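You operate a simulated robot arm through the tools that you are given. There is no shell and no other tool. Be economical: measure what you need, move in short steps, check, and stop when the job is done.

You run a simulated two-armed robot. Do the job below in one go: nothing can be reset, and whatever is moved stays where it is left.

## Task
On the top of the mixing bench, fold the flat blue rag in half, so that its two short edges meet.

It is judged by the outcome, as a careful person would: the job done as asked, and still so three seconds after it is handed in. It fails if anything else is knocked over, pushed out of place, dropped, spilled or broken. Flat cloth is picked up by pressing the open fingertips on it (5 to 10 N) and closing them slowly along it; thin cloth reads only 2 to 8 mm in the jaws.

## Robot
Two 7-joint arms with two-finger parallel grippers on one trunk, on a base that drives. Base frame: it is fixed to the floor where the robot stands at the start and does not move with it; the origin is under the middle of the robot, x ahead of it, y to its left, z up; the surface under the hand at the start is at about z = 800. Units: mm, rad, N and s.
The left shoulder is at the start at [70, 163, 1145], the right one opposite. With the tool pointing down near the work surface each hand reaches from about 380 to 880 mm from the robot's upright axis, wherever it stands, measured 20 degrees to its own side. Places, roughly: top of the mixing bench [600, -200, 800]. Payload 3.43 kg a hand.
Tool frame (each hand has its own): the origin (TCP) lies between the finger pads and is the grasp point; the fingertips stand 34 mm ahead of it; z points along the fingers, y is the line along which they close. The gripper opens to 128 mm. The fingers are 24 mm wide and 12 mm thick; the gripper's body (48 by 130 mm) begins 96 mm behind the TCP.
Orientation is that of the tool frame in the base frame, as [roll, pitch, yaw] about the fixed x, y, z axes, in that order (R = Rz(yaw) Ry(pitch) Rx(roll)). With the fingers straight down and closing along the base's y, the tool's x points along the base's -x, its y along +y and its z along -z.

## Interface
- The arms move only by the tool play_rows. It takes "left_motion", "right_motion" or both (then of equal length, played together; a hand with none holds still); each is a list of rows, each an object (a shift or turn left out is 0, a gripper value left out holds the last) with "linear": the shift along the base's x, y, z in units of 40 mm (1.0 is 40 mm), a list of three; "delta_rot": the turn, a rotation vector about the base's x, y, z in units of 4 degrees (1.0 is 4 degrees), a list of three; "gripper": the opening, from 0 (shut) to 1 (fully open). In form: [{"linear": [x, y, z], "delta_rot": [ax, ay, az], "gripper": gripper}, ...]. A call has 1 to 10 rows; each row shifts and turns the commanded pose from where the row before left it. A call with a number of a shift or a turn outside -1 to 1 is refused whole. Each row takes 0.2 s and may step no farther than 50 mm and 0.15 rad from the row before; otherwise, or with a gripper value out of range, the whole call is refused. A pose out of reach is approached as far as the arm can. The call stops where the force on the tool passes 40 N (or 10 N more than at its start, if that is more) or the arm is blocked; 0.2 s more then pass. The fingers move at their own pace (about 153 mm/s each) and stop on an object; they squeeze with about 28 N. The grip force told is the motor's: it shows also when the fingers shut on nothing. Time passes only in rows, and 0.2 s behind the last, so rows that do not move let the fingers close. It gives the time, the measured TCP pose, the force on the tool (base axes), the opening and the grip force at its end, in the units of the frame above (readings bear some noise), with the torque about the TCP (base axes, N m) and any sound that the robot's microphone picked up.
- Cameras (640 x 400 px; columns grow to the right, rows downward): "scene" is now at [131, -5.7, 1354.5]; the picture's right is [-0.08, -1.00, 0.00], its down [-0.74, 0.06, -0.67] and it looks along [0.66, -0.06, -0.74] (base axes); focal length 291 px, centre (320, 200). "left" rides on the left gripper at [76, 11, -160] in its tool frame; the picture's right is [-0.15, 0.99, 0.00], its down [-0.88, -0.13, -0.46] and it looks along [-0.45, -0.07, 0.89] (tool axes); focal length 234 px, centre (320, 200). "right" rides on the right gripper at [76, -11, -160] in its tool frame; the picture's right is [0.15, 0.99, 0.00], its down [-0.88, 0.13, -0.46] and it looks along [-0.45, 0.07, 0.89] (tool axes); focal length 234 px, centre (320, 200). There is no depth. A picture from a camera that has moved, and an enlarged one, comes with that camera's place and axes in the base frame and with its lens.
- snapshot(camera): a new picture of that camera. The clock stands still meanwhile.
- lift_body(by): slides the trunk up (or, below 0, down) by that many mm; the arms and the scene camera ride with it, the base frame stays. It gives what a move gives, with no picture.
- base_move(legs): drives the robot by 1 to 6 legs, each [ahead, left, turn to the left] in mm, mm and rad, along the robot's own axes; the way and the turn of a leg run together, so that a leg with both is an arc; at most 1500 mm and 3.142 rad a leg. The arms and the cameras ride along, it lands a little off, and it stops where it bumps. It gives what a move gives.
- pan_tilt(pan, tilt): turns the head with the scene camera to pan (to the left, within 1.501 rad either way) and tilt (down, from -0.506 to 1.204), counted from straight ahead of the robot. It gives what a move gives.
- zoom(camera, box): a new picture of the part [left, top, right, bottom] of that camera's present view, enlarged. The clock stands still meanwhile.
- hand_in(): hands the job in; it is judged then, once.

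Work in short steps. Places have to be worked out from the pictures, the camera data and where the tool is seen: move nearer, look again, correct. Check each grasp and each placing, and mend what went wrong. You have 120 turns and 108 pictures in all, those below and enlarged ones among them. Open the grippers and draw the arms clear of the work before you hand the job in, unless the task says otherwise.

The tools are called by a JSON object that holds its "name" and its "arguments". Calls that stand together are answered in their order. play_rows: Moves the arms, as the interface text tells. Its arguments: {"type":"object","properties":{"left_motion":{"type":"array"},"right_motion":{"type":"array"}},"required":[]} The other tools are called the same way: lift_body (by) slides the trunk up or down; base_move (legs) drives the base; pan_tilt (pan, tilt) turns the head that bears the scene camera; snapshot (camera) takes a picture; zoom (camera, box) takes an enlarged picture of a part of a camera's view; hand_in () hands the job in.

At the start:

```text
clock: 0.0
left_eef_pos: [631.7, 105.0, 1022.8]
left_orientation: [-3.141, 0.001, -3.14]
left_ft_force: [0.0, -0.8, 0.0]
left_wrist_torque: [0.0, 0.04, 0.04]
left_grip_width: 128.1
left_grip_force: 0.1
right_eef_pos: [443.3, -274.4, 981.6]
right_orientation: [3.141, 0.0, 3.141]
right_ft_force: [1.0, -0.6, 0.6]
right_wrist_torque: [-0.02, 0.01, -0.03]
right_grip_width: 128.1
right_grip_force: 0.1
trunk travel left (down, up): [-625.0, 315.0]
robot x, y, heading: [1.1, -1.9, -0.004]
head pan, tilt: [-0.084, 0.84]
```

scene: 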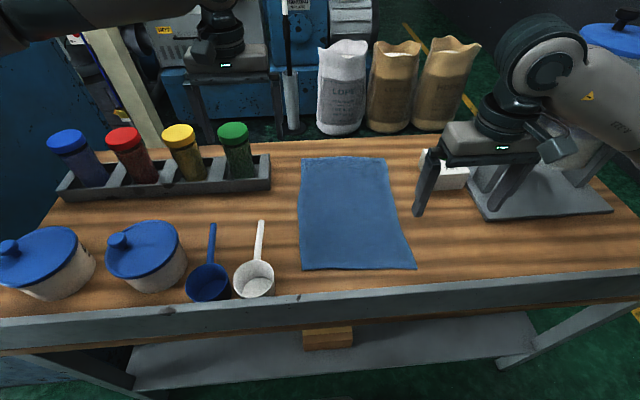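
right: 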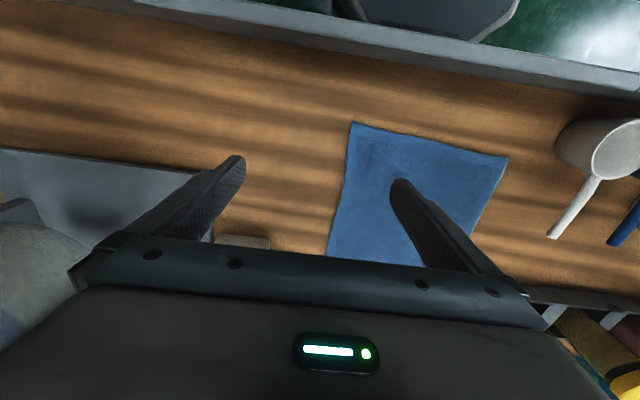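
left: 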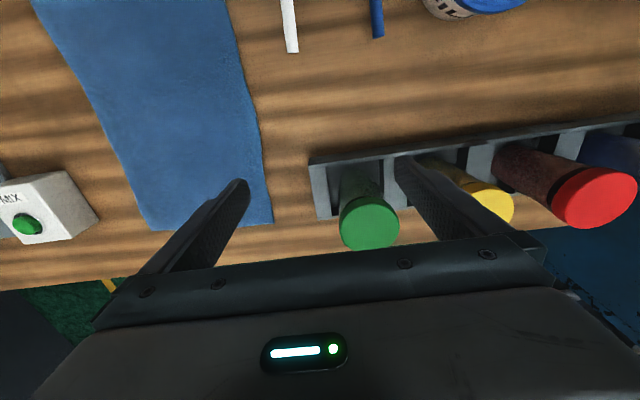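

The rag lies with its near short edge at x≈425 (y from about -238 to 6) and its far short edge at x≈789. I'll move each hand above a near corner with the jaws half open, then look.

{"name": "play_rows", "arguments": {"left_motion": [{"linear": [-0.92, -0.625, -0.3], "gripper": 0.5}, {"linear": [-0.92, -0.625, -0.3]}, {"linear": [-0.92, -0.625, -0.3]}, {"linear": [-0.92, -0.625, -0.3]}, {"linear": [-0.92, -0.625, -0.3]}], "right_motion": [{"linear": [0, 0.3, 0], "gripper": 0.5}, {"linear": [0, 0.3, 0]}, {"linear": [0, 0.3, 0]}, {"linear": [0, 0.3, 0]}, {"linear": [0, 0.3, 0]}]}}

{"name": "snapshot", "arguments": {"camera": "scene"}}

{"name": "snapshot", "arguments": {"camera": "left"}}

{"name": "snapshot", "arguments": {"camera": "right"}}

```text
clock: 1.2
left_eef_pos: [447.2, -21.5, 962.1]
left_orientation: [-3.141, 0.0, -3.14]
left_ft_force: [0.6, 0.3, 0.0]
left_wrist_torque: [0.06, 0.01, -0.04]
left_grip_width: 64.0
left_grip_force: 0.1
right_eef_pos: [441.9, -214.5, 981.0]
right_orientation: [-3.142, 0.0, -3.142]
right_ft_force: [0.1, 0.3, 0.1]
right_wrist_torque: [0.05, -0.03, -0.02]
right_grip_width: 64.1
right_grip_force: 0.1
trunk travel left (down, up): [-625.0, 315.0]
robot x, y, heading: [0.6, 0.0, 0.001]
head pan, tilt: [-0.084, 0.84]
```

```text
104 pictures are left
camera scene: at [130.9, -6.5, 1354.5], right [-0.08, -1.0, 0.0], down [-0.74, 0.06, -0.67], along [0.66, -0.06, -0.74], focal length 291 px, centre (320, 200)
```

scene: 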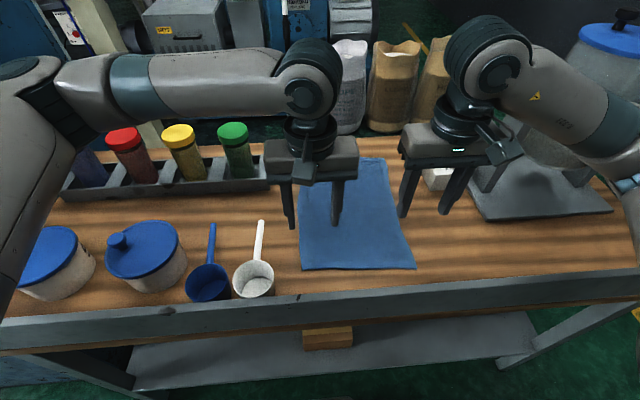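

```text
103 pictures are left
camera left: at [372.7, -10.1, 1122.8], right [0.14, 0.99, 0.0], down [0.88, -0.13, 0.46], along [0.45, -0.07, -0.89], focal length 234 px, centre (320, 200)
```

left: 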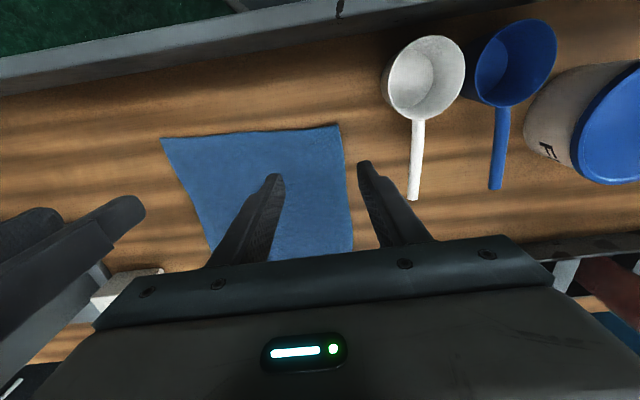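

```text
102 pictures are left
camera right: at [366.5, -226.6, 1140.3], right [-0.15, 0.99, 0.0], down [0.88, 0.13, 0.46], along [0.45, 0.07, -0.89], focal length 234 px, centre (320, 200)
```

right: 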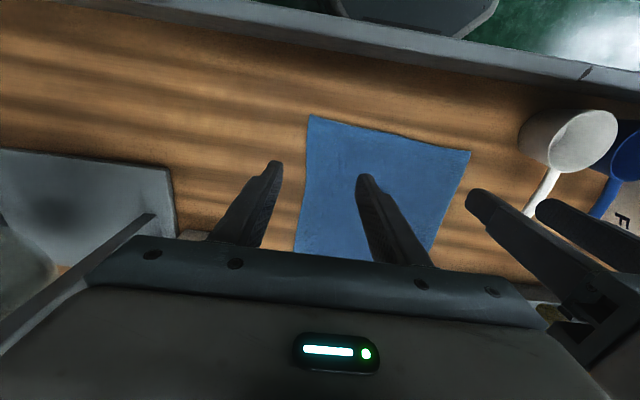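

Corners agree across cameras: near edge from (413,-236) to (428,6), with the rag turned about -3.3°. I'll move both hands above their grip points, about 14 mm inside the edge and 38 mm from the sides, and lower them to just above the cloth.

{"name": "play_rows", "arguments": {"left_motion": [{"linear": [-0.19, -0.28, 0], "delta_rot": [0, 0, -0.82], "gripper": 0.32}, {"linear": [0, 0, -0.67]}, {"linear": [0, 0, -0.67]}, {"linear": [0, 0, -0.67]}, {"linear": [0, 0, -0.67]}], "right_motion": [{"linear": [-0.315, 0.39, 0], "delta_rot": [0, 0, -0.82], "gripper": 0.32}, {"linear": [0, 0, -0.79]}, {"linear": [0, 0, -0.79]}, {"linear": [0, 0, -0.79]}, {"linear": [0, 0, -0.79]}]}}

{"name": "snapshot", "arguments": {"camera": "left"}}

{"name": "snapshot", "arguments": {"camera": "right"}}

{"name": "zoom", "arguments": {"camera": "scene", "box": [230, 140, 470, 290]}}

```text
clock: 2.4
left_eef_pos: [440.5, -33.0, 853.3]
left_orientation: [-3.141, 0.001, 3.086]
left_ft_force: [0.3, -0.5, -0.7]
left_wrist_torque: [0.01, 0.0, -0.01]
left_grip_width: 41.1
left_grip_force: 0.2
right_eef_pos: [431.1, -200.5, 854.3]
right_orientation: [3.141, -0.001, 3.084]
right_ft_force: [0.3, -0.1, -0.4]
right_wrist_torque: [-0.03, -0.01, 0.01]
right_grip_width: 40.9
right_grip_force: 0.2
trunk travel left (down, up): [-625.0, 315.0]
robot x, y, heading: [-1.2, 1.3, 0.002]
head pan, tilt: [-0.084, 0.84]
```

```text
101 pictures are left
camera left: at [365.5, -16.1, 1014.7], right [0.2, 0.98, 0.0], down [0.87, -0.18, 0.46], along [0.45, -0.09, -0.89], focal length 234 px, centre (320, 200)
```

left: 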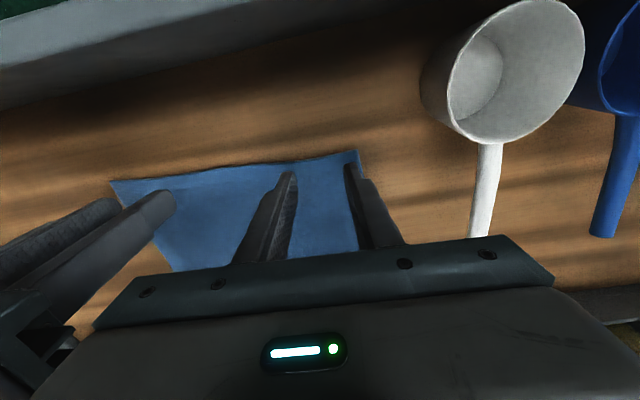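

```text
100 pictures are left
camera right: at [353.7, -206.0, 1014.0], right [-0.09, 1.0, 0.0], down [0.89, 0.08, 0.46], along [0.45, 0.04, -0.89], focal length 234 px, centre (320, 200)
```

right: 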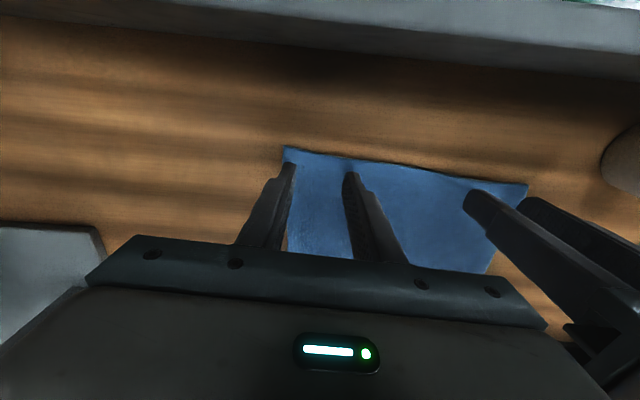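

```text
2.67 times, centred on (350, 215) of scene
camera zoom: at [131.5, -5.8, 1354.5], right [-0.08, -1.0, 0.0], down [-0.74, 0.06, -0.67], along [0.66, -0.06, -0.75], focal length 777 px, centre (240, 160)
```

zoom: 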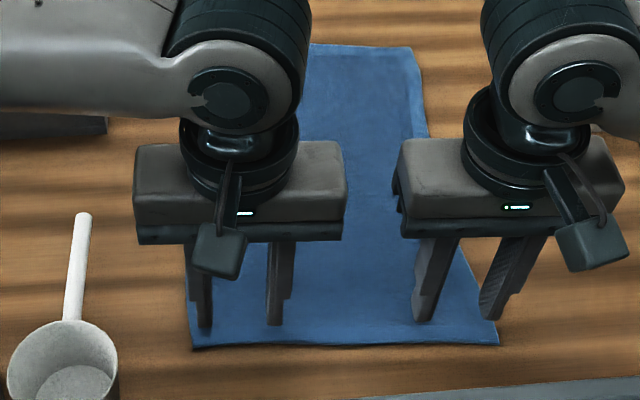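

Fingertips are about 19 mm above the cloth and well placed. I'll lower them most of that distance and read the forces.

{"name": "play_rows", "arguments": {"left_motion": [{"linear": [0, 0, -0.2]}, {"linear": [0, 0, -0.15]}, {"linear": [0, 0, -0.05]}, {"linear": [0, 0, 0]}], "right_motion": [{"linear": [0, 0, -0.2]}, {"linear": [0, 0, -0.15]}, {"linear": [0, 0, -0.07]}, {"linear": [0, 0, 0]}]}}

```text
clock: 3.4
left_eef_pos: [440.5, -33.0, 838.6]
left_orientation: [-3.141, -0.001, 3.086]
left_ft_force: [1.0, 0.1, 0.8]
left_wrist_torque: [0.0, 0.02, 0.01]
left_grip_width: 41.0
left_grip_force: 0.1
right_eef_pos: [430.6, -199.3, 838.6]
right_orientation: [3.14, 0.0, 3.083]
right_ft_force: [-0.1, 1.2, 0.5]
right_wrist_torque: [0.03, 0.05, 0.0]
right_grip_width: 40.9
right_grip_force: 0.0
trunk travel left (down, up): [-625.0, 315.0]
robot x, y, heading: [2.7, -2.1, 0.004]
head pan, tilt: [-0.084, 0.84]
```

No contact yet, with tips at about z=804.6. I'll go down in 1 to 2 mm steps.

{"name": "play_rows", "arguments": {"left_motion": [{"linear": [0, 0, -0.04]}, {"linear": [0, 0, -0.03]}, {"linear": [0, 0, 0]}], "right_motion": [{"linear": [0, 0, -0.04]}, {"linear": [0, 0, -0.03]}, {"linear": [0, 0, 0]}]}}

```text
clock: 4.2
left_eef_pos: [440.9, -33.1, 837.1]
left_orientation: [3.141, 0.002, 3.086]
left_ft_force: [1.7, -1.7, 7.1]
left_wrist_torque: [-0.07, -0.11, 0.03]
left_grip_width: 41.0
left_grip_force: 0.0
right_eef_pos: [430.3, -199.5, 837.9]
right_orientation: [-3.141, 0.001, 3.084]
right_ft_force: [0.7, 1.3, 11.9]
right_wrist_torque: [0.04, -0.06, -0.01]
right_grip_width: 40.8
right_grip_force: 0.1
trunk travel left (down, up): [-625.0, 315.0]
robot x, y, heading: [-1.7, 0.7, 0.002]
head pan, tilt: [-0.084, 0.84]
```

Both are in contact (left 7 N, right 12 N). I'll ease the right hand slightly and close both slowly.

{"name": "play_rows", "arguments": {"left_motion": [{"gripper": 0.31}, {"gripper": 0.285}, {"gripper": 0.26}, {"gripper": 0.235}, {"gripper": 0.21}, {"gripper": 0.185}], "right_motion": [{"linear": [0, 0, -0.0], "gripper": 0.31}, {"linear": [0, 0, 0.015], "gripper": 0.285}, {"gripper": 0.26}, {"gripper": 0.235}, {"gripper": 0.21}, {"gripper": 0.185}]}}

{"name": "snapshot", "arguments": {"camera": "left"}}

{"name": "snapshot", "arguments": {"camera": "right"}}

```text
clock: 5.6
left_eef_pos: [440.4, -33.3, 836.4]
left_orientation: [3.141, 0.001, 3.085]
left_ft_force: [0.0, 0.3, 9.6]
left_wrist_torque: [-0.01, 0.01, 0.01]
left_grip_width: 22.7
left_grip_force: 0.2
right_eef_pos: [429.3, -198.3, 836.9]
right_orientation: [3.14, 0.002, 3.084]
right_ft_force: [0.2, -0.3, 8.7]
right_wrist_torque: [-0.04, 0.02, 0.03]
right_grip_width: 22.2
right_grip_force: 0.1
trunk travel left (down, up): [-625.0, 315.0]
robot x, y, heading: [-0.4, 2.9, 0.003]
head pan, tilt: [-0.084, 0.84]
```

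```text
98 pictures are left
camera left: at [364.9, -15.8, 997.1], right [0.2, 0.98, 0.0], down [0.87, -0.18, 0.46], along [0.45, -0.09, -0.89], focal length 234 px, centre (320, 200)
```

left: 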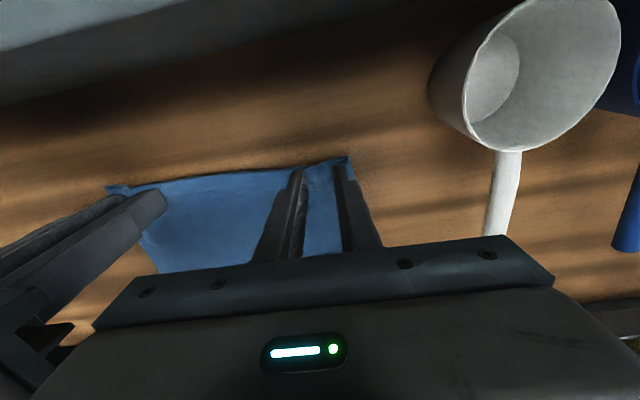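

```text
97 pictures are left
camera right: at [351.9, -205.7, 996.1], right [-0.09, 1.0, 0.0], down [0.89, 0.08, 0.46], along [0.45, 0.04, -0.89], focal length 234 px, centre (320, 200)
```

right: 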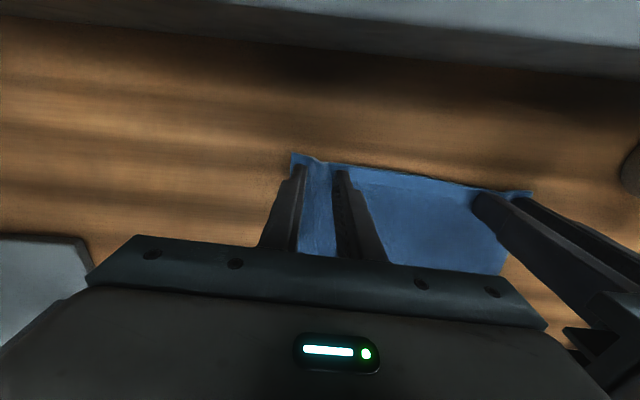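

The cloth is being gathered at both corners at about 9 N. I'll close the rest of the way slowly.

{"name": "play_rows", "arguments": {"left_motion": [{"gripper": 0.16}, {"gripper": 0.135}, {"gripper": 0.11}, {"gripper": 0.085}, {"gripper": 0.06}, {"gripper": 0.035}, {"gripper": 0.0}, {}, {}], "right_motion": [{"gripper": 0.16}, {"gripper": 0.135}, {"gripper": 0.11}, {"gripper": 0.085}, {"gripper": 0.06}, {"gripper": 0.035}, {"gripper": 0.0}, {}, {}]}}

{"name": "snapshot", "arguments": {"camera": "left"}}

{"name": "snapshot", "arguments": {"camera": "right"}}

```text
clock: 7.6
left_eef_pos: [441.0, -32.1, 838.2]
left_orientation: [3.141, 0.003, 3.087]
left_ft_force: [-0.4, -5.0, 9.8]
left_wrist_torque: [-0.16, -0.03, 0.0]
left_grip_width: 3.9
left_grip_force: 27.9
right_eef_pos: [429.3, -198.7, 837.0]
right_orientation: [-3.141, 0.002, 3.084]
right_ft_force: [0.7, 4.7, 7.5]
right_wrist_torque: [0.13, -0.03, -0.02]
right_grip_width: 3.9
right_grip_force: 28.2
trunk travel left (down, up): [-625.0, 315.0]
robot x, y, heading: [2.7, 2.7, 0.002]
head pan, tilt: [-0.084, 0.84]
```

```text
96 pictures are left
camera left: at [365.1, -16.0, 997.1], right [0.2, 0.98, 0.0], down [0.87, -0.18, 0.46], along [0.45, -0.09, -0.89], focal length 234 px, centre (320, 200)
```

left: 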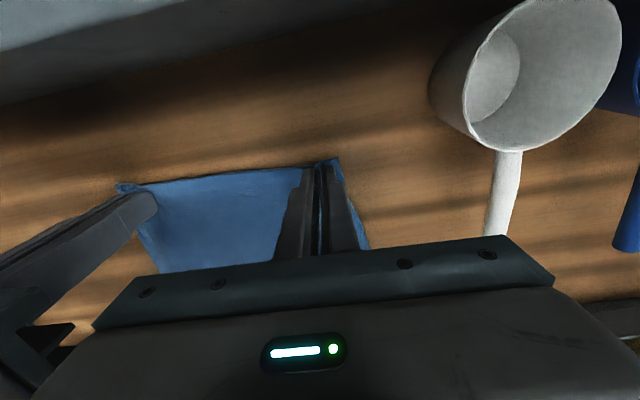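

```text
95 pictures are left
camera right: at [352.1, -205.6, 996.1], right [-0.09, 1.0, 0.0], down [0.89, 0.08, 0.46], along [0.45, 0.04, -0.89], focal length 234 px, centre (320, 200)
```

right: 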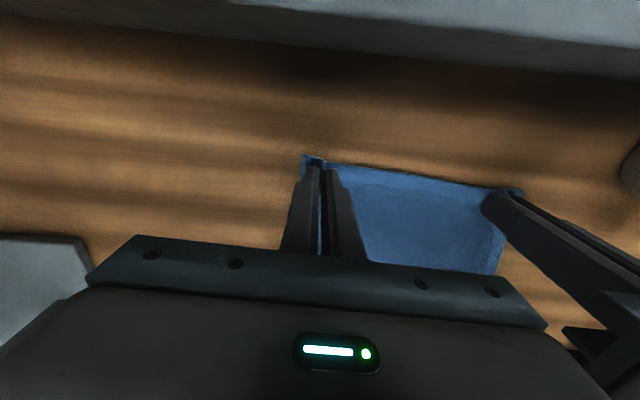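

Both jaws hold cloth (3.9 mm, gripped). I'll ease the hands 2 mm toward each other to slacken the edge, then start the fold arc and check.

{"name": "play_rows", "arguments": {"left_motion": [{"linear": [0, -0.05, 0.1]}, {"linear": [0.065, -0.004, 0.55]}, {"linear": [0.19, -0.01, 0.632]}, {"linear": [0.309, -0.017, 0.592]}, {}], "right_motion": [{"linear": [0, 0.05, 0.1]}, {"linear": [0.065, -0.004, 0.55]}, {"linear": [0.19, -0.01, 0.632]}, {"linear": [0.309, -0.017, 0.592]}, {}]}}

{"name": "snapshot", "arguments": {"camera": "scene"}}

{"name": "snapshot", "arguments": {"camera": "left"}}

{"name": "snapshot", "arguments": {"camera": "right"}}

```text
clock: 8.8
left_eef_pos: [463.1, -36.6, 912.9]
left_orientation: [3.14, 0.001, 3.085]
left_ft_force: [0.3, 0.0, 0.0]
left_wrist_torque: [-0.01, -0.03, 0.01]
left_grip_width: 3.5
left_grip_force: 28.1
right_eef_pos: [451.6, -197.7, 912.4]
right_orientation: [-3.141, -0.001, 3.084]
right_ft_force: [0.8, -0.2, -0.7]
right_wrist_torque: [0.0, 0.0, 0.0]
right_grip_width: 3.7
right_grip_force: 28.4
trunk travel left (down, up): [-625.0, 315.0]
robot x, y, heading: [-1.4, 0.1, -0.004]
head pan, tilt: [-0.084, 0.84]
```

```text
94 pictures are left
camera scene: at [131.0, -5.8, 1354.5], right [-0.08, -1.0, 0.0], down [-0.74, 0.06, -0.67], along [0.66, -0.06, -0.74], focal length 291 px, centre (320, 200)
```

scene: 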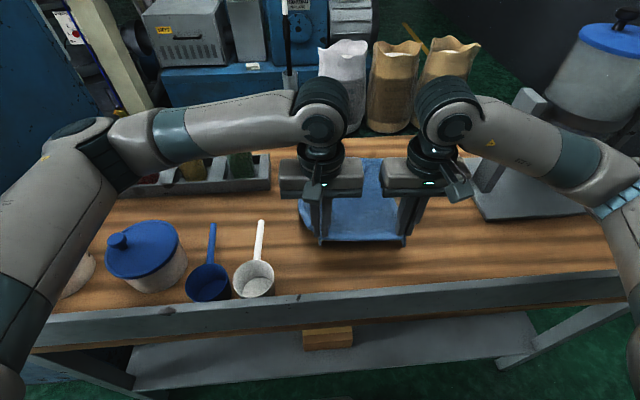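

```text
93 pictures are left
camera left: at [387.8, -20.0, 1072.1], right [0.2, 0.98, 0.0], down [0.87, -0.18, 0.46], along [0.45, -0.09, -0.89], focal length 234 px, centre (320, 200)
```

left: 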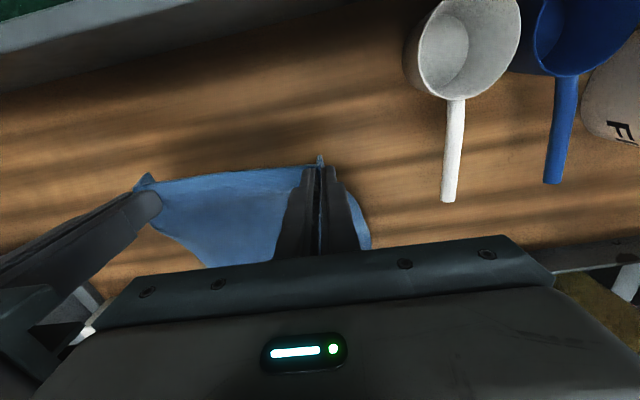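

```text
92 pictures are left
camera right: at [375.1, -205.0, 1070.9], right [-0.09, 1.0, 0.0], down [0.89, 0.08, 0.46], along [0.45, 0.04, -0.89], focal length 234 px, centre (320, 200)
```

right: 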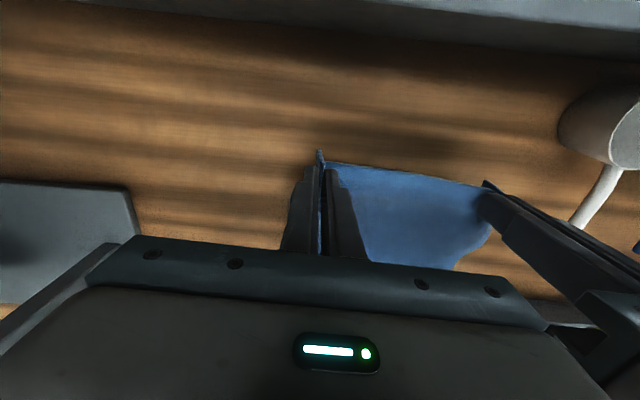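

Both corners lifted with the edge straight between them. I'll continue along the arc to just past the top.

{"name": "play_rows", "arguments": {"left_motion": [{"linear": [0.422, -0.023, 0.535]}, {"linear": [0.521, -0.029, 0.462]}, {"linear": [0.601, -0.033, 0.375]}, {"linear": [0.666, -0.037, 0.277]}, {"linear": [0.711, -0.039, 0.168]}, {"linear": [0.731, -0.04, 0.058]}, {"linear": [0.731, -0.04, -0.058]}, {"linear": [0.711, -0.039, -0.168]}], "right_motion": [{"linear": [0.422, -0.023, 0.535]}, {"linear": [0.521, -0.029, 0.462]}, {"linear": [0.601, -0.033, 0.375]}, {"linear": [0.666, -0.037, 0.277]}, {"linear": [0.711, -0.039, 0.168]}, {"linear": [0.731, -0.04, 0.058]}, {"linear": [0.731, -0.04, -0.058]}, {"linear": [0.711, -0.039, -0.168]}]}}

{"name": "snapshot", "arguments": {"camera": "scene"}}

{"name": "snapshot", "arguments": {"camera": "left"}}

{"name": "snapshot", "arguments": {"camera": "right"}}

```text
clock: 10.6
left_eef_pos: [668.3, -46.8, 976.9]
left_orientation: [-3.141, 0.001, 3.086]
left_ft_force: [-0.2, -1.1, -0.4]
left_wrist_torque: [-0.03, 0.01, -0.02]
left_grip_width: 3.6
left_grip_force: 28.6
right_eef_pos: [658.5, -209.0, 976.3]
right_orientation: [3.14, -0.003, 3.086]
right_ft_force: [-0.1, 0.7, 0.1]
right_wrist_torque: [0.01, 0.04, -0.02]
right_grip_width: 3.7
right_grip_force: 27.9
trunk travel left (down, up): [-625.0, 315.0]
robot x, y, heading: [-3.0, -4.2, 0.004]
head pan, tilt: [-0.084, 0.84]
```

```text
91 pictures are left
camera scene: at [132.6, -5.9, 1354.3], right [-0.08, -1.0, 0.0], down [-0.74, 0.06, -0.67], along [0.66, -0.06, -0.75], focal length 291 px, centre (320, 200)
```

scene: 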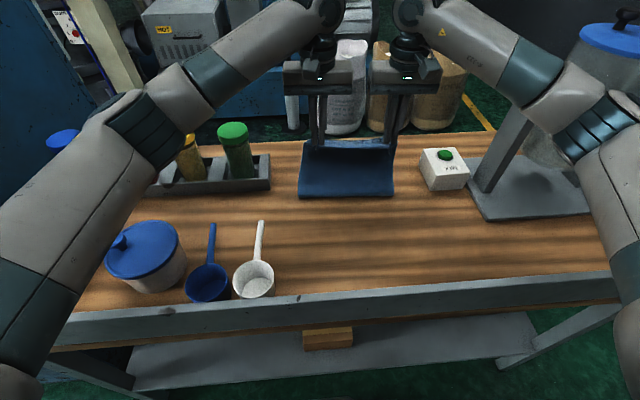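

```text
90 pictures are left
camera left: at [594.0, -31.5, 1136.8], right [0.2, 0.98, 0.0], down [0.87, -0.18, 0.46], along [0.45, -0.09, -0.89], focal length 234 px, centre (320, 200)
```

left: 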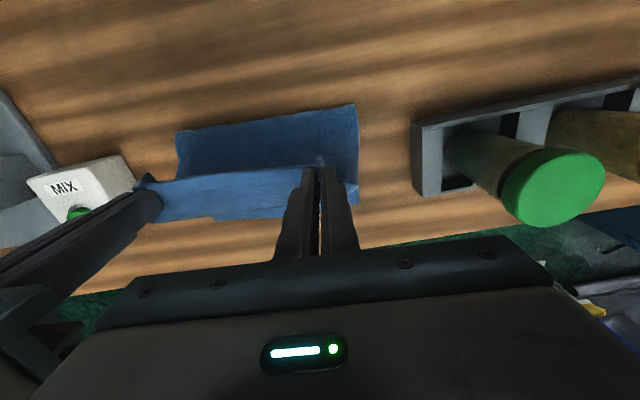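

```text
89 pictures are left
camera right: at [581.2, -216.5, 1135.4], right [-0.09, 1.0, 0.0], down [0.89, 0.08, 0.45], along [0.45, 0.04, -0.89], focal length 234 px, centre (320, 200)
```

right: 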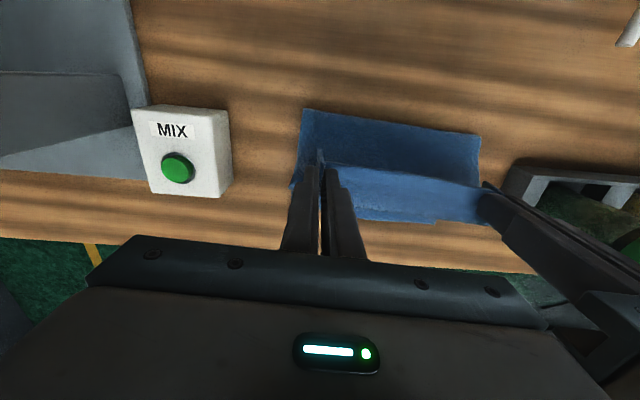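

The fold is forming well; re-measured far edge is at x≈773–781. I'll keep descending along the arc and stop above the far edge to compare the edges.

{"name": "play_rows", "arguments": {"left_motion": [{"linear": [0.6, -0.033, -0.28]}, {"linear": [0.55, -0.03, -0.38]}, {"linear": [0.45, -0.025, -0.46]}, {"linear": [0.35, -0.02, -0.53]}, {"linear": [0.15, -0.01, -0.5]}, {}], "right_motion": [{"linear": [0.6, -0.033, -0.28]}, {"linear": [0.55, -0.03, -0.38]}, {"linear": [0.45, -0.025, -0.46]}, {"linear": [0.35, -0.02, -0.53]}, {"linear": [0.15, -0.01, -0.5]}, {}]}}

{"name": "snapshot", "arguments": {"camera": "left"}}

{"name": "snapshot", "arguments": {"camera": "right"}}

{"name": "zoom", "arguments": {"camera": "scene", "box": [260, 90, 440, 210]}}

```text
clock: 12.0
left_eef_pos: [750.8, -51.9, 891.8]
left_orientation: [-3.141, 0.0, 3.087]
left_ft_force: [-0.4, -0.7, 0.0]
left_wrist_torque: [-0.02, 0.0, -0.02]
left_grip_width: 3.6
left_grip_force: 27.8
right_eef_pos: [741.8, -214.9, 891.9]
right_orientation: [3.141, 0.001, 3.084]
right_ft_force: [-0.2, -0.1, -0.2]
right_wrist_torque: [-0.01, 0.01, -0.01]
right_grip_width: 3.5
right_grip_force: 28.0
trunk travel left (down, up): [-625.0, 315.0]
robot x, y, heading: [0.0, 2.6, 0.002]
head pan, tilt: [-0.084, 0.84]
```

```text
88 pictures are left
camera left: at [676.2, -35.8, 1050.7], right [0.2, 0.98, 0.0], down [0.87, -0.18, 0.46], along [0.45, -0.09, -0.89], focal length 234 px, centre (320, 200)
```

left: 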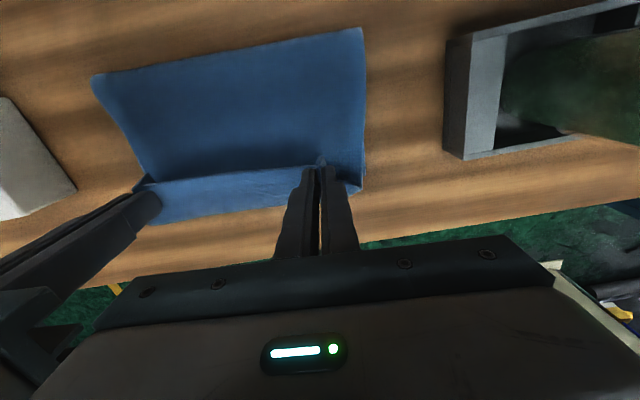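

```text
87 pictures are left
camera right: at [664.1, -221.5, 1049.9], right [-0.09, 1.0, 0.0], down [0.89, 0.08, 0.46], along [0.45, 0.04, -0.89], focal length 234 px, centre (320, 200)
```

right: 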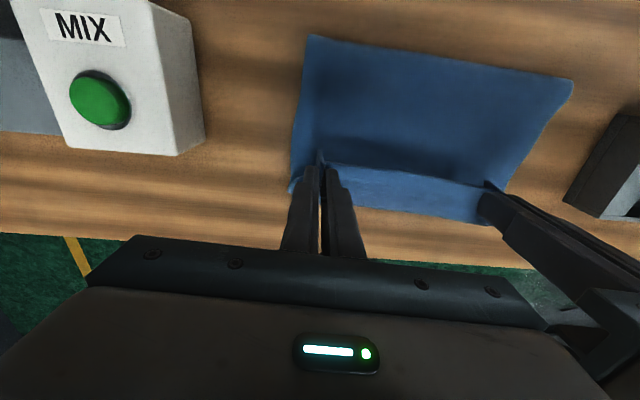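

```text
3.33 times, centred on (350, 150) of scene
camera zoom: at [130.8, -5.7, 1354.5], right [-0.08, -1.0, 0.0], down [-0.74, 0.06, -0.67], along [0.66, -0.06, -0.74], focal length 971 px, centre (220, 367)
```

zoom: 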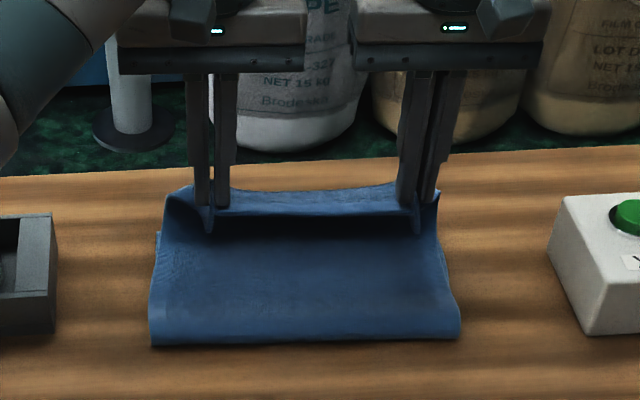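

Edge layering is ambiguous here, so I'll zoom into the wrist views to tell the held flap from the lower layer's far edge.

{"name": "zoom", "arguments": {"camera": "left", "box": [270, 120, 430, 220]}}

{"name": "zoom", "arguments": {"camera": "right", "box": [250, 120, 410, 220]}}

{"name": "zoom", "arguments": {"camera": "scene", "box": [290, 130, 400, 200]}}

```text
4.00 times, centred on (350, 170) of left
camera zoom: at [676.2, -35.8, 1050.7], right [0.2, 0.98, 0.0], down [0.87, -0.18, 0.46], along [0.45, -0.09, -0.89], focal length 937 px, centre (200, 320)
```

zoom: 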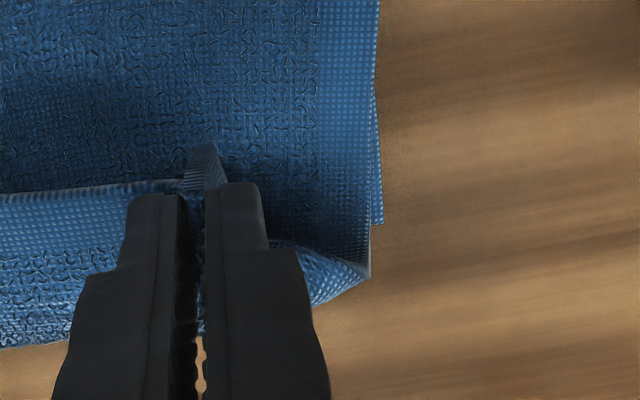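

```text
4.00 times, centred on (330, 170) of right
camera zoom: at [664.1, -221.5, 1049.9], right [-0.09, 1.0, 0.0], down [0.89, 0.08, 0.46], along [0.45, 0.04, -0.89], focal length 937 px, centre (280, 320)
```

zoom: 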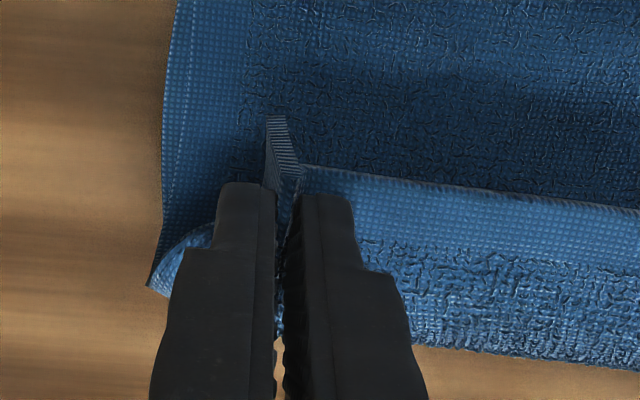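

```text
5.71 times, centred on (345, 165) of scene
camera zoom: at [130.8, -5.7, 1354.5], right [-0.08, -1.0, 0.0], down [-0.74, 0.06, -0.67], along [0.66, -0.06, -0.74], focal length 1664 px, centre (177, 400)
```

zoom: 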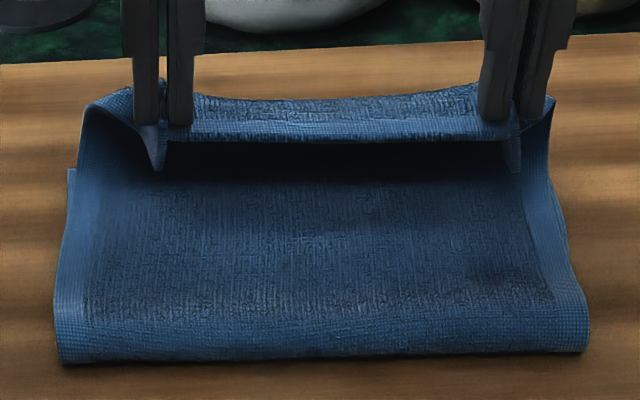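

The zoom shows the pinched hem is still pointing back toward me, with the cloth curling forward under the fingers. A narrow hem strip will therefore be folded back on release. I'll lay it down here, release, and see how it relaxes; I can then flip the strip forward with the fingertips.

{"name": "play_rows", "arguments": {"left_motion": [{"linear": [0.03, 0, -0.3]}, {"linear": [0.03, 0, -0.3]}, {"linear": [0.03, 0, -0.3]}, {"linear": [0.03, 0, -0.2]}, {}], "right_motion": [{"linear": [0.03, 0, -0.3]}, {"linear": [0.03, 0, -0.3]}, {"linear": [0.03, 0, -0.3]}, {"linear": [0.03, 0, -0.2]}, {}]}}

{"name": "snapshot", "arguments": {"camera": "left"}}

{"name": "zoom", "arguments": {"camera": "scene", "box": [270, 110, 420, 210]}}

```text
clock: 13.2
left_eef_pos: [755.4, -51.3, 848.1]
left_orientation: [3.14, 0.001, 3.087]
left_ft_force: [-0.9, -0.1, 5.0]
left_wrist_torque: [-0.03, 0.02, -0.03]
left_grip_width: 3.6
left_grip_force: 27.7
right_eef_pos: [745.1, -214.7, 848.8]
right_orientation: [-3.141, 0.002, 3.086]
right_ft_force: [0.8, 0.5, 2.2]
right_wrist_torque: [0.01, -0.02, 0.01]
right_grip_width: 3.4
right_grip_force: 27.4
trunk travel left (down, up): [-625.0, 315.0]
robot x, y, heading: [-2.3, 2.2, 0.002]
head pan, tilt: [-0.084, 0.84]
```

```text
82 pictures are left
camera left: at [680.0, -35.5, 1008.0], right [0.2, 0.98, 0.0], down [0.87, -0.18, 0.46], along [0.45, -0.09, -0.89], focal length 234 px, centre (320, 200)
```

left: 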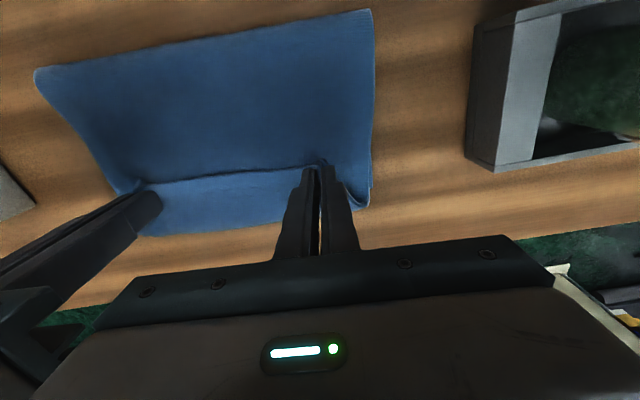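

```text
4.00 times, centred on (345, 160) of scene
camera zoom: at [130.4, -5.6, 1354.6], right [-0.08, -1.0, 0.0], down [-0.74, 0.06, -0.67], along [0.67, -0.06, -0.74], focal length 1165 px, centre (220, 360)
```

zoom: 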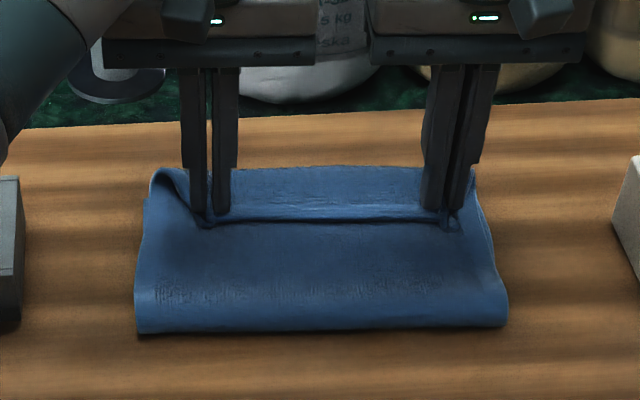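

Laid here, the hem would stay folded under by about 50 mm, which isn't good enough. The cloth is still held, so I'll carry the edge back along the same arc to lie flat. Then I'll redo the fold from the far edge, where the hand can pitch with the cloth.

{"name": "play_rows", "arguments": {"left_motion": [{"linear": [-0.06, 0.003, 0.65]}, {"linear": [-0.178, 0.01, 0.632]}, {"linear": [-0.289, 0.016, 0.592]}, {"linear": [-0.394, 0.021, 0.535]}, {"linear": [-0.487, 0.026, 0.462]}, {"linear": [-0.562, 0.03, 0.375]}, {"linear": [-0.622, 0.034, 0.277]}, {"linear": [-0.664, 0.036, 0.168]}, {"linear": [-0.683, 0.037, 0.058]}], "right_motion": [{"linear": [-0.06, 0.003, 0.65]}, {"linear": [-0.178, 0.01, 0.632]}, {"linear": [-0.289, 0.016, 0.592]}, {"linear": [-0.394, 0.021, 0.535]}, {"linear": [-0.487, 0.026, 0.462]}, {"linear": [-0.562, 0.03, 0.375]}, {"linear": [-0.622, 0.034, 0.277]}, {"linear": [-0.664, 0.036, 0.168]}, {"linear": [-0.683, 0.037, 0.058]}]}}

{"name": "play_rows", "arguments": {"left_motion": [{"linear": [-0.683, 0.037, -0.058]}, {"linear": [-0.664, 0.036, -0.168]}, {"linear": [-0.622, 0.034, -0.277]}, {"linear": [-0.562, 0.03, -0.375]}, {"linear": [-0.487, 0.026, -0.462]}, {"linear": [-0.394, 0.021, -0.535]}, {"linear": [-0.289, 0.016, -0.592]}, {"linear": [-0.178, 0.01, -0.632]}, {"linear": [-0.06, 0.003, -0.6]}, {}], "right_motion": [{"linear": [-0.683, 0.037, -0.058]}, {"linear": [-0.664, 0.036, -0.168]}, {"linear": [-0.622, 0.034, -0.277]}, {"linear": [-0.562, 0.03, -0.375]}, {"linear": [-0.487, 0.026, -0.462]}, {"linear": [-0.394, 0.021, -0.535]}, {"linear": [-0.289, 0.016, -0.592]}, {"linear": [-0.178, 0.01, -0.632]}, {"linear": [-0.06, 0.003, -0.6]}, {}]}}

{"name": "snapshot", "arguments": {"camera": "scene"}}

```text
clock: 15.2
left_eef_pos: [597.0, -43.3, 998.4]
left_orientation: [3.142, 0.003, 3.085]
left_ft_force: [0.2, 0.0, -0.3]
left_wrist_torque: [-0.05, -0.03, -0.05]
left_grip_width: 3.7
left_grip_force: 28.2
right_eef_pos: [587.2, -206.0, 997.3]
right_orientation: [-3.141, 0.001, 3.083]
right_ft_force: [0.1, 0.1, -0.2]
right_wrist_torque: [0.07, -0.02, 0.0]
right_grip_width: 3.7
right_grip_force: 27.7
trunk travel left (down, up): [-625.0, 315.0]
robot x, y, heading: [5.7, -0.6, 0.002]
head pan, tilt: [-0.084, 0.84]
```

```text
clock: 17.4
left_eef_pos: [440.0, -34.3, 849.7]
left_orientation: [-3.139, -0.001, 3.086]
left_ft_force: [-0.4, -1.0, -0.6]
left_wrist_torque: [-0.03, -0.03, 0.0]
left_grip_width: 3.5
left_grip_force: 28.1
right_eef_pos: [428.8, -196.6, 849.5]
right_orientation: [3.141, 0.0, 3.084]
right_ft_force: [-0.6, 0.6, 1.2]
right_wrist_torque: [0.0, 0.01, -0.01]
right_grip_width: 3.8
right_grip_force: 28.1
trunk travel left (down, up): [-625.0, 315.0]
robot x, y, heading: [1.0, 3.7, -0.008]
head pan, tilt: [-0.084, 0.84]
```

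```text
80 pictures are left
camera scene: at [130.8, -5.7, 1354.5], right [-0.08, -1.0, 0.0], down [-0.74, 0.06, -0.67], along [0.66, -0.06, -0.74], focal length 291 px, centre (320, 200)
```

scene: 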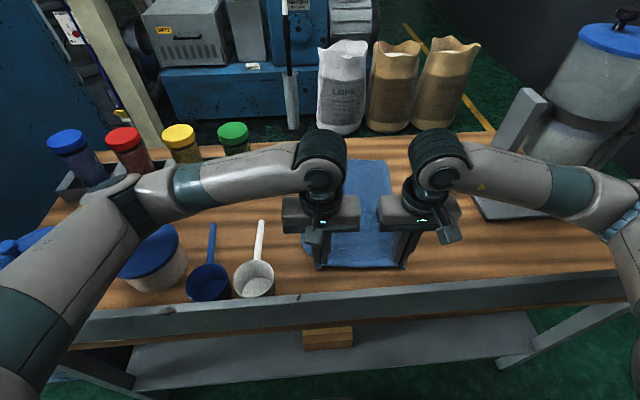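

The rag is back flat. I'll lower 9 mm, open the jaws, and lift off.

{"name": "play_rows", "arguments": {"left_motion": [{"linear": [0, 0, -0.22]}, {"gripper": 0.1}, {"gripper": 0.2}, {"gripper": 0.32}, {"linear": [0, 0, 0.3]}, {"linear": [0, 0, 0.9]}, {"linear": [0, 0, 0.9]}, {"linear": [0, 0, 0.9]}, {"linear": [0, 0, 0.9]}], "right_motion": [{"linear": [0, 0, -0.22]}, {"gripper": 0.1}, {"gripper": 0.2}, {"gripper": 0.32}, {"linear": [0, 0, 0.3]}, {"linear": [0, 0, 0.9]}, {"linear": [0, 0, 0.9]}, {"linear": [0, 0, 0.9]}, {"linear": [0, 0, 0.9]}]}}

{"name": "snapshot", "arguments": {"camera": "scene"}}

{"name": "snapshot", "arguments": {"camera": "right"}}

```text
clock: 19.4
left_eef_pos: [439.7, -34.0, 997.5]
left_orientation: [3.141, 0.002, 3.086]
left_ft_force: [-0.3, 0.3, 0.2]
left_wrist_torque: [-0.01, -0.03, -0.03]
left_grip_width: 41.0
left_grip_force: 0.0
right_eef_pos: [428.7, -198.0, 997.1]
right_orientation: [-3.141, -0.001, 3.083]
right_ft_force: [0.0, -0.5, -1.0]
right_wrist_torque: [0.01, -0.02, -0.01]
right_grip_width: 40.6
right_grip_force: 0.1
trunk travel left (down, up): [-625.0, 315.0]
robot x, y, heading: [4.4, 2.6, 0.002]
head pan, tilt: [-0.084, 0.84]
```

```text
79 pictures are left
camera scene: at [130.0, -5.4, 1354.4], right [-0.08, -1.0, 0.0], down [-0.74, 0.06, -0.67], along [0.67, -0.06, -0.74], focal length 291 px, centre (320, 200)
```

scene: 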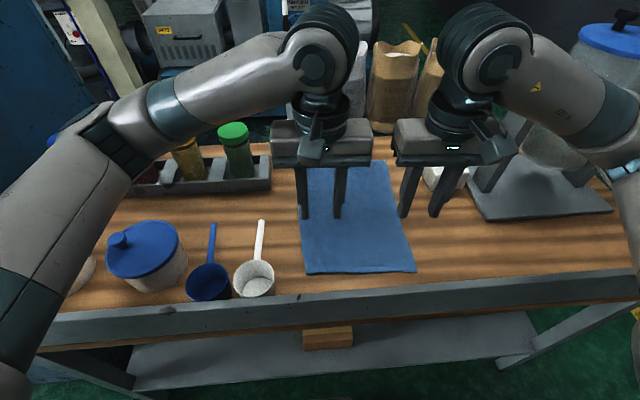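

```text
78 pictures are left
camera right: at [351.7, -204.5, 1155.9], right [-0.09, 1.0, 0.0], down [0.89, 0.08, 0.46], along [0.45, 0.04, -0.89], focal length 234 px, centre (320, 200)
```

right: 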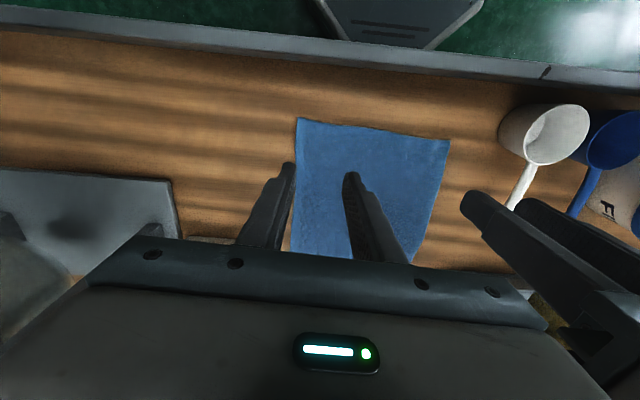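

Flat and undamaged. Before regrasping at the far edge I'll test in free air whether both hands can pitch fingers-forward near the close edge, where the fold will end.

{"name": "play_rows", "arguments": {"left_motion": [{"delta_rot": [0, -1, 0]}, {"delta_rot": [0, -1, 0]}, {"delta_rot": [0, -1, 0]}, {"delta_rot": [0, -1, 0]}, {"delta_rot": [0, -1, 0]}, {"delta_rot": [0, -1, 0]}, {"delta_rot": [0, -1, 0]}, {"delta_rot": [0, -1, 0]}, {"delta_rot": [0, -1, 0]}, {"delta_rot": [0, -1, 0]}], "right_motion": [{"delta_rot": [0, -1, 0]}, {"delta_rot": [0, -1, 0]}, {"delta_rot": [0, -1, 0]}, {"delta_rot": [0, -1, 0]}, {"delta_rot": [0, -1, 0]}, {"delta_rot": [0, -1, 0]}, {"delta_rot": [0, -1, 0]}, {"delta_rot": [0, -1, 0]}, {"delta_rot": [0, -1, 0]}, {"delta_rot": [0, -1, 0]}]}}

{"name": "play_rows", "arguments": {"left_motion": [{"delta_rot": [0, -1, 0], "linear": [0, 0, -0.25]}, {"delta_rot": [0, -1, 0], "linear": [0, 0, -0.25]}, {"delta_rot": [0, -1, 0], "linear": [0, 0, -0.25]}, {"delta_rot": [0, -1, 0], "linear": [0, 0, -0.25]}, {"delta_rot": [0, -1, 0], "linear": [0, 0, -0.25]}, {"delta_rot": [0, -1, 0], "linear": [0, 0, -0.25]}, {"delta_rot": [0, -1, 0], "linear": [0, 0, -0.25]}, {"delta_rot": [0, -1, 0], "linear": [0, 0, -0.25]}, {}], "right_motion": [{"delta_rot": [0, -1, 0], "linear": [0, 0, -0.25]}, {"delta_rot": [0, -1, 0], "linear": [0, 0, -0.25]}, {"delta_rot": [0, -1, 0], "linear": [0, 0, -0.25]}, {"delta_rot": [0, -1, 0], "linear": [0, 0, -0.25]}, {"delta_rot": [0, -1, 0], "linear": [0, 0, -0.25]}, {"delta_rot": [0, -1, 0], "linear": [0, 0, -0.25]}, {"delta_rot": [0, -1, 0], "linear": [0, 0, -0.25]}, {"delta_rot": [0, -1, 0], "linear": [0, 0, -0.25]}, {}]}}

{"name": "snapshot", "arguments": {"camera": "scene"}}

```text
clock: 21.6
left_eef_pos: [439.0, -34.9, 996.7]
left_orientation: [3.095, 0.697, 3.069]
left_ft_force: [0.2, 0.5, 0.2]
left_wrist_torque: [-0.01, -0.01, -0.02]
left_grip_width: 40.7
left_grip_force: 0.0
right_eef_pos: [523.0, -181.8, 1018.5]
right_orientation: [3.093, 0.696, 3.066]
right_ft_force: [-0.3, -0.2, 0.2]
right_wrist_torque: [-0.03, -0.01, 0.01]
right_grip_width: 40.8
right_grip_force: 0.1
right hand out of reach, approached as far as the arm can: row 4, 5, 6, 7, 8, 9, 10
trunk travel left (down, up): [-625.0, 315.0]
robot x, y, heading: [1.9, -0.1, 0.0]
head pan, tilt: [-0.084, 0.84]
```

```text
clock: 23.6
left_eef_pos: [453.6, -34.9, 920.9]
left_orientation: [2.974, 1.248, 2.964]
left_ft_force: [0.1, -0.6, -0.8]
left_wrist_torque: [-0.01, -0.01, 0.05]
left_grip_width: 41.0
left_grip_force: 0.0
left hand out of reach, approached as far as the arm can: row 8
right_eef_pos: [572.7, -172.3, 969.1]
right_orientation: [3.041, 1.044, 3.03]
right_ft_force: [1.3, -0.7, 0.1]
right_wrist_torque: [-0.01, 0.02, 0.01]
right_grip_width: 40.9
right_grip_force: 0.0
right hand out of reach, approached as far as the arm can: row 1, 2, 3, 4, 5, 6, 7, 8
trunk travel left (down, up): [-625.0, 315.0]
robot x, y, heading: [-0.8, 4.7, -0.004]
head pan, tilt: [-0.084, 0.84]
```

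```text
77 pictures are left
camera scene: at [130.8, -5.8, 1354.5], right [-0.08, -1.0, 0.0], down [-0.74, 0.06, -0.67], along [0.66, -0.06, -0.74], focal length 291 px, centre (320, 200)
```

scene: 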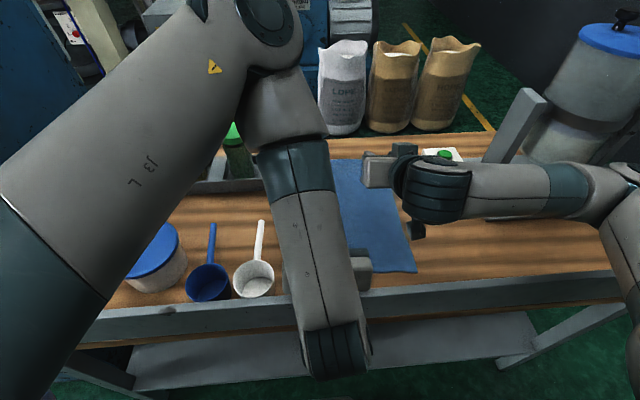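

The right arm can't pitch that close to the body, but further out it can. I'll test the pitched pose at x≈700; if it works I can use the base drive to carry the edge back.

{"name": "play_rows", "arguments": {"left_motion": [{"linear": [0.7, 0, 0.25]}, {"linear": [0.75, 0, 0.25]}, {"linear": [0.75, 0, 0.25]}, {"linear": [0.75, 0, 0.25]}, {"linear": [0.8, 0, 0.25]}, {"linear": [0.8, 0, 0.25]}, {"linear": [0.8, 0, 0]}, {"linear": [0.8, 0, 0]}, {}], "right_motion": [{"linear": [0.4, -0.1, 0]}, {"linear": [0.4, -0.1, 0]}, {"linear": [0.4, -0.1, 0]}, {"linear": [0.4, -0.1, 0]}, {"linear": [0.4, -0.1, 0]}, {"linear": [0.4, -0.1, 0]}, {"linear": [0.4, -0.1, 0]}, {"linear": [0.4, -0.1, 0]}, {}]}}

{"name": "snapshot", "arguments": {"camera": "scene"}}

```text
clock: 24.2
left_eef_pos: [493.5, -34.3, 932.3]
left_orientation: [2.986, 1.233, 2.965]
left_ft_force: [-0.6, 0.6, -0.4]
left_wrist_torque: [0.04, 0.01, -0.03]
left_grip_width: 41.3
left_grip_force: 0.1
right_eef_pos: [598.6, -177.0, 970.3]
right_orientation: [3.04, 1.045, 3.027]
right_ft_force: [-0.1, 0.5, 0.3]
right_wrist_torque: [0.03, 0.0, 0.02]
right_grip_width: 41.0
right_grip_force: 0.1
trunk travel left (down, up): [-625.0, 315.0]
robot x, y, heading: [0.4, 3.6, 0.005]
head pan, tilt: [-0.084, 0.84]
stopped in row 2 (left hand): the force on the tool passed its limit at 71 N (the readings are from after the stop); the commanded pose is now the measured one
```

```text
76 pictures are left
camera scene: at [130.4, -5.2, 1354.6], right [-0.08, -1.0, 0.0], down [-0.74, 0.06, -0.67], along [0.67, -0.06, -0.74], focal length 291 px, centre (320, 200)
```

scene: 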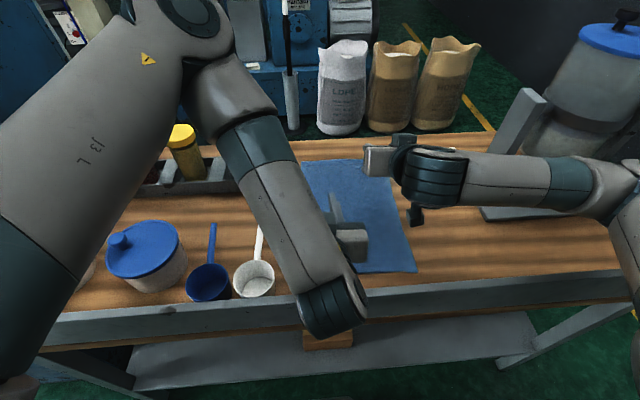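

The left arm's force limit tripped: its wrist is low by the bench's front rail. I'll raise the left hand straight up while undoing some of the pitch.

{"name": "play_rows", "arguments": {"left_motion": [{"linear": [0, 0, 0.3], "delta_rot": [0, 0, 0]}, {"linear": [0, 0, 0.5]}, {"linear": [0, 0, 0.6], "delta_rot": [0, 1, 0]}, {"linear": [0, 0, 0.6], "delta_rot": [0, 1, 0]}, {"linear": [0, 0, 0.6], "delta_rot": [0, 1, 0]}, {"linear": [0.2, 0, 0.6], "delta_rot": [0, 1, 0]}, {"linear": [0.2, 0, 0], "delta_rot": [0, 1, 0]}, {"linear": [0.2, 0, 0], "delta_rot": [0, 1, 0]}]}}

{"name": "snapshot", "arguments": {"camera": "scene"}}

```text
clock: 26.0
left_eef_pos: [519.3, -35.9, 1059.8]
left_orientation: [3.09, 0.813, 3.056]
left_ft_force: [0.0, -0.7, -0.5]
left_wrist_torque: [-0.01, 0.0, -0.05]
left_grip_width: 40.8
left_grip_force: 0.1
right_eef_pos: [599.7, -178.3, 969.3]
right_orientation: [3.041, 1.043, 3.027]
right_ft_force: [-0.4, 0.3, 0.7]
right_wrist_torque: [0.02, 0.01, -0.01]
right_grip_width: 41.1
right_grip_force: 0.2
trunk travel left (down, up): [-625.0, 315.0]
robot x, y, heading: [0.0, -0.1, -0.003]
head pan, tilt: [-0.084, 0.84]
```

```text
75 pictures are left
camera scene: at [131.3, -5.2, 1354.5], right [-0.08, -1.0, 0.0], down [-0.74, 0.06, -0.67], along [0.66, -0.06, -0.75], focal length 291 px, centre (320, 200)
```

scene: 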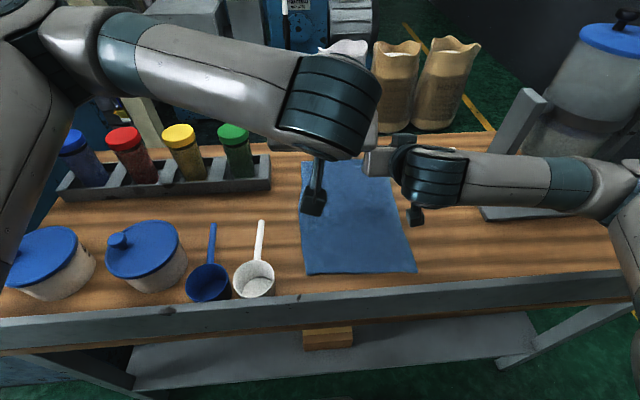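

Left arm is back in its normal posture and nothing on the bench has moved. Now the test further out: both to x≈700, pitch about 65°.

{"name": "play_rows", "arguments": {"left_motion": [{"linear": [0.6, 0, 0]}, {"linear": [0.65, 0, 0]}, {"linear": [0.65, 0, -0.1], "delta_rot": [0, -1, 0]}, {"linear": [0.65, 0, -0.3], "delta_rot": [0, -1, 0]}, {"linear": [0.65, 0, -0.3], "delta_rot": [0, -1, 0]}, {"linear": [0.65, 0, -0.4], "delta_rot": [0, -1, 0]}, {"linear": [0.65, 0, -0.5], "delta_rot": [0, -1, 0]}, {"linear": [0, 0, -0.6]}, {}], "right_motion": [{"linear": [0.4, -0.1, 0]}, {"linear": [0.4, -0.1, 0]}, {"linear": [0.4, -0.1, 0]}, {"linear": [0.4, -0.1, 0]}, {"linear": [0.4, -0.1, 0]}, {"linear": [0.4, -0.1, 0]}, {"linear": [0.1, -0.1, 0], "delta_rot": [0, -1, 0]}, {"linear": [0, 0, 0]}, {}]}}

{"name": "snapshot", "arguments": {"camera": "scene"}}

```text
clock: 28.0
left_eef_pos: [696.3, -36.9, 973.1]
left_orientation: [3.018, 1.163, 2.993]
left_ft_force: [0.1, 0.1, -0.7]
left_wrist_torque: [0.03, 0.01, 0.0]
left_grip_width: 40.8
left_grip_force: 0.1
right_eef_pos: [699.4, -205.9, 971.0]
right_orientation: [3.022, 1.114, 3.008]
right_ft_force: [-0.4, 1.3, 0.4]
right_wrist_torque: [-0.02, -0.01, -0.03]
right_grip_width: 41.1
right_grip_force: 0.0
trunk travel left (down, up): [-625.0, 315.0]
robot x, y, heading: [-2.8, 4.4, -0.004]
head pan, tilt: [-0.084, 0.84]
```

```text
74 pictures are left
camera scene: at [130.7, -6.1, 1354.5], right [-0.08, -1.0, 0.0], down [-0.74, 0.06, -0.67], along [0.66, -0.06, -0.74], focal length 291 px, centre (320, 200)
```

scene: 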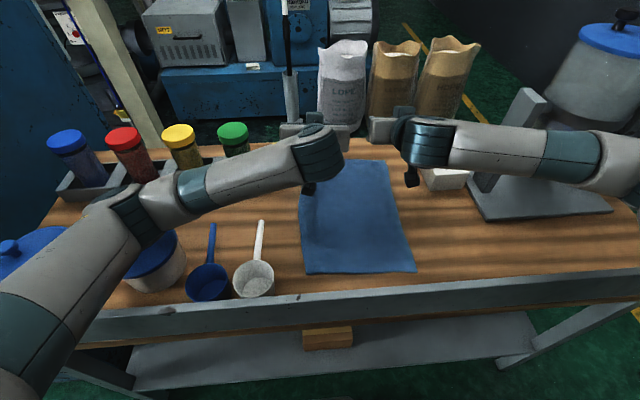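

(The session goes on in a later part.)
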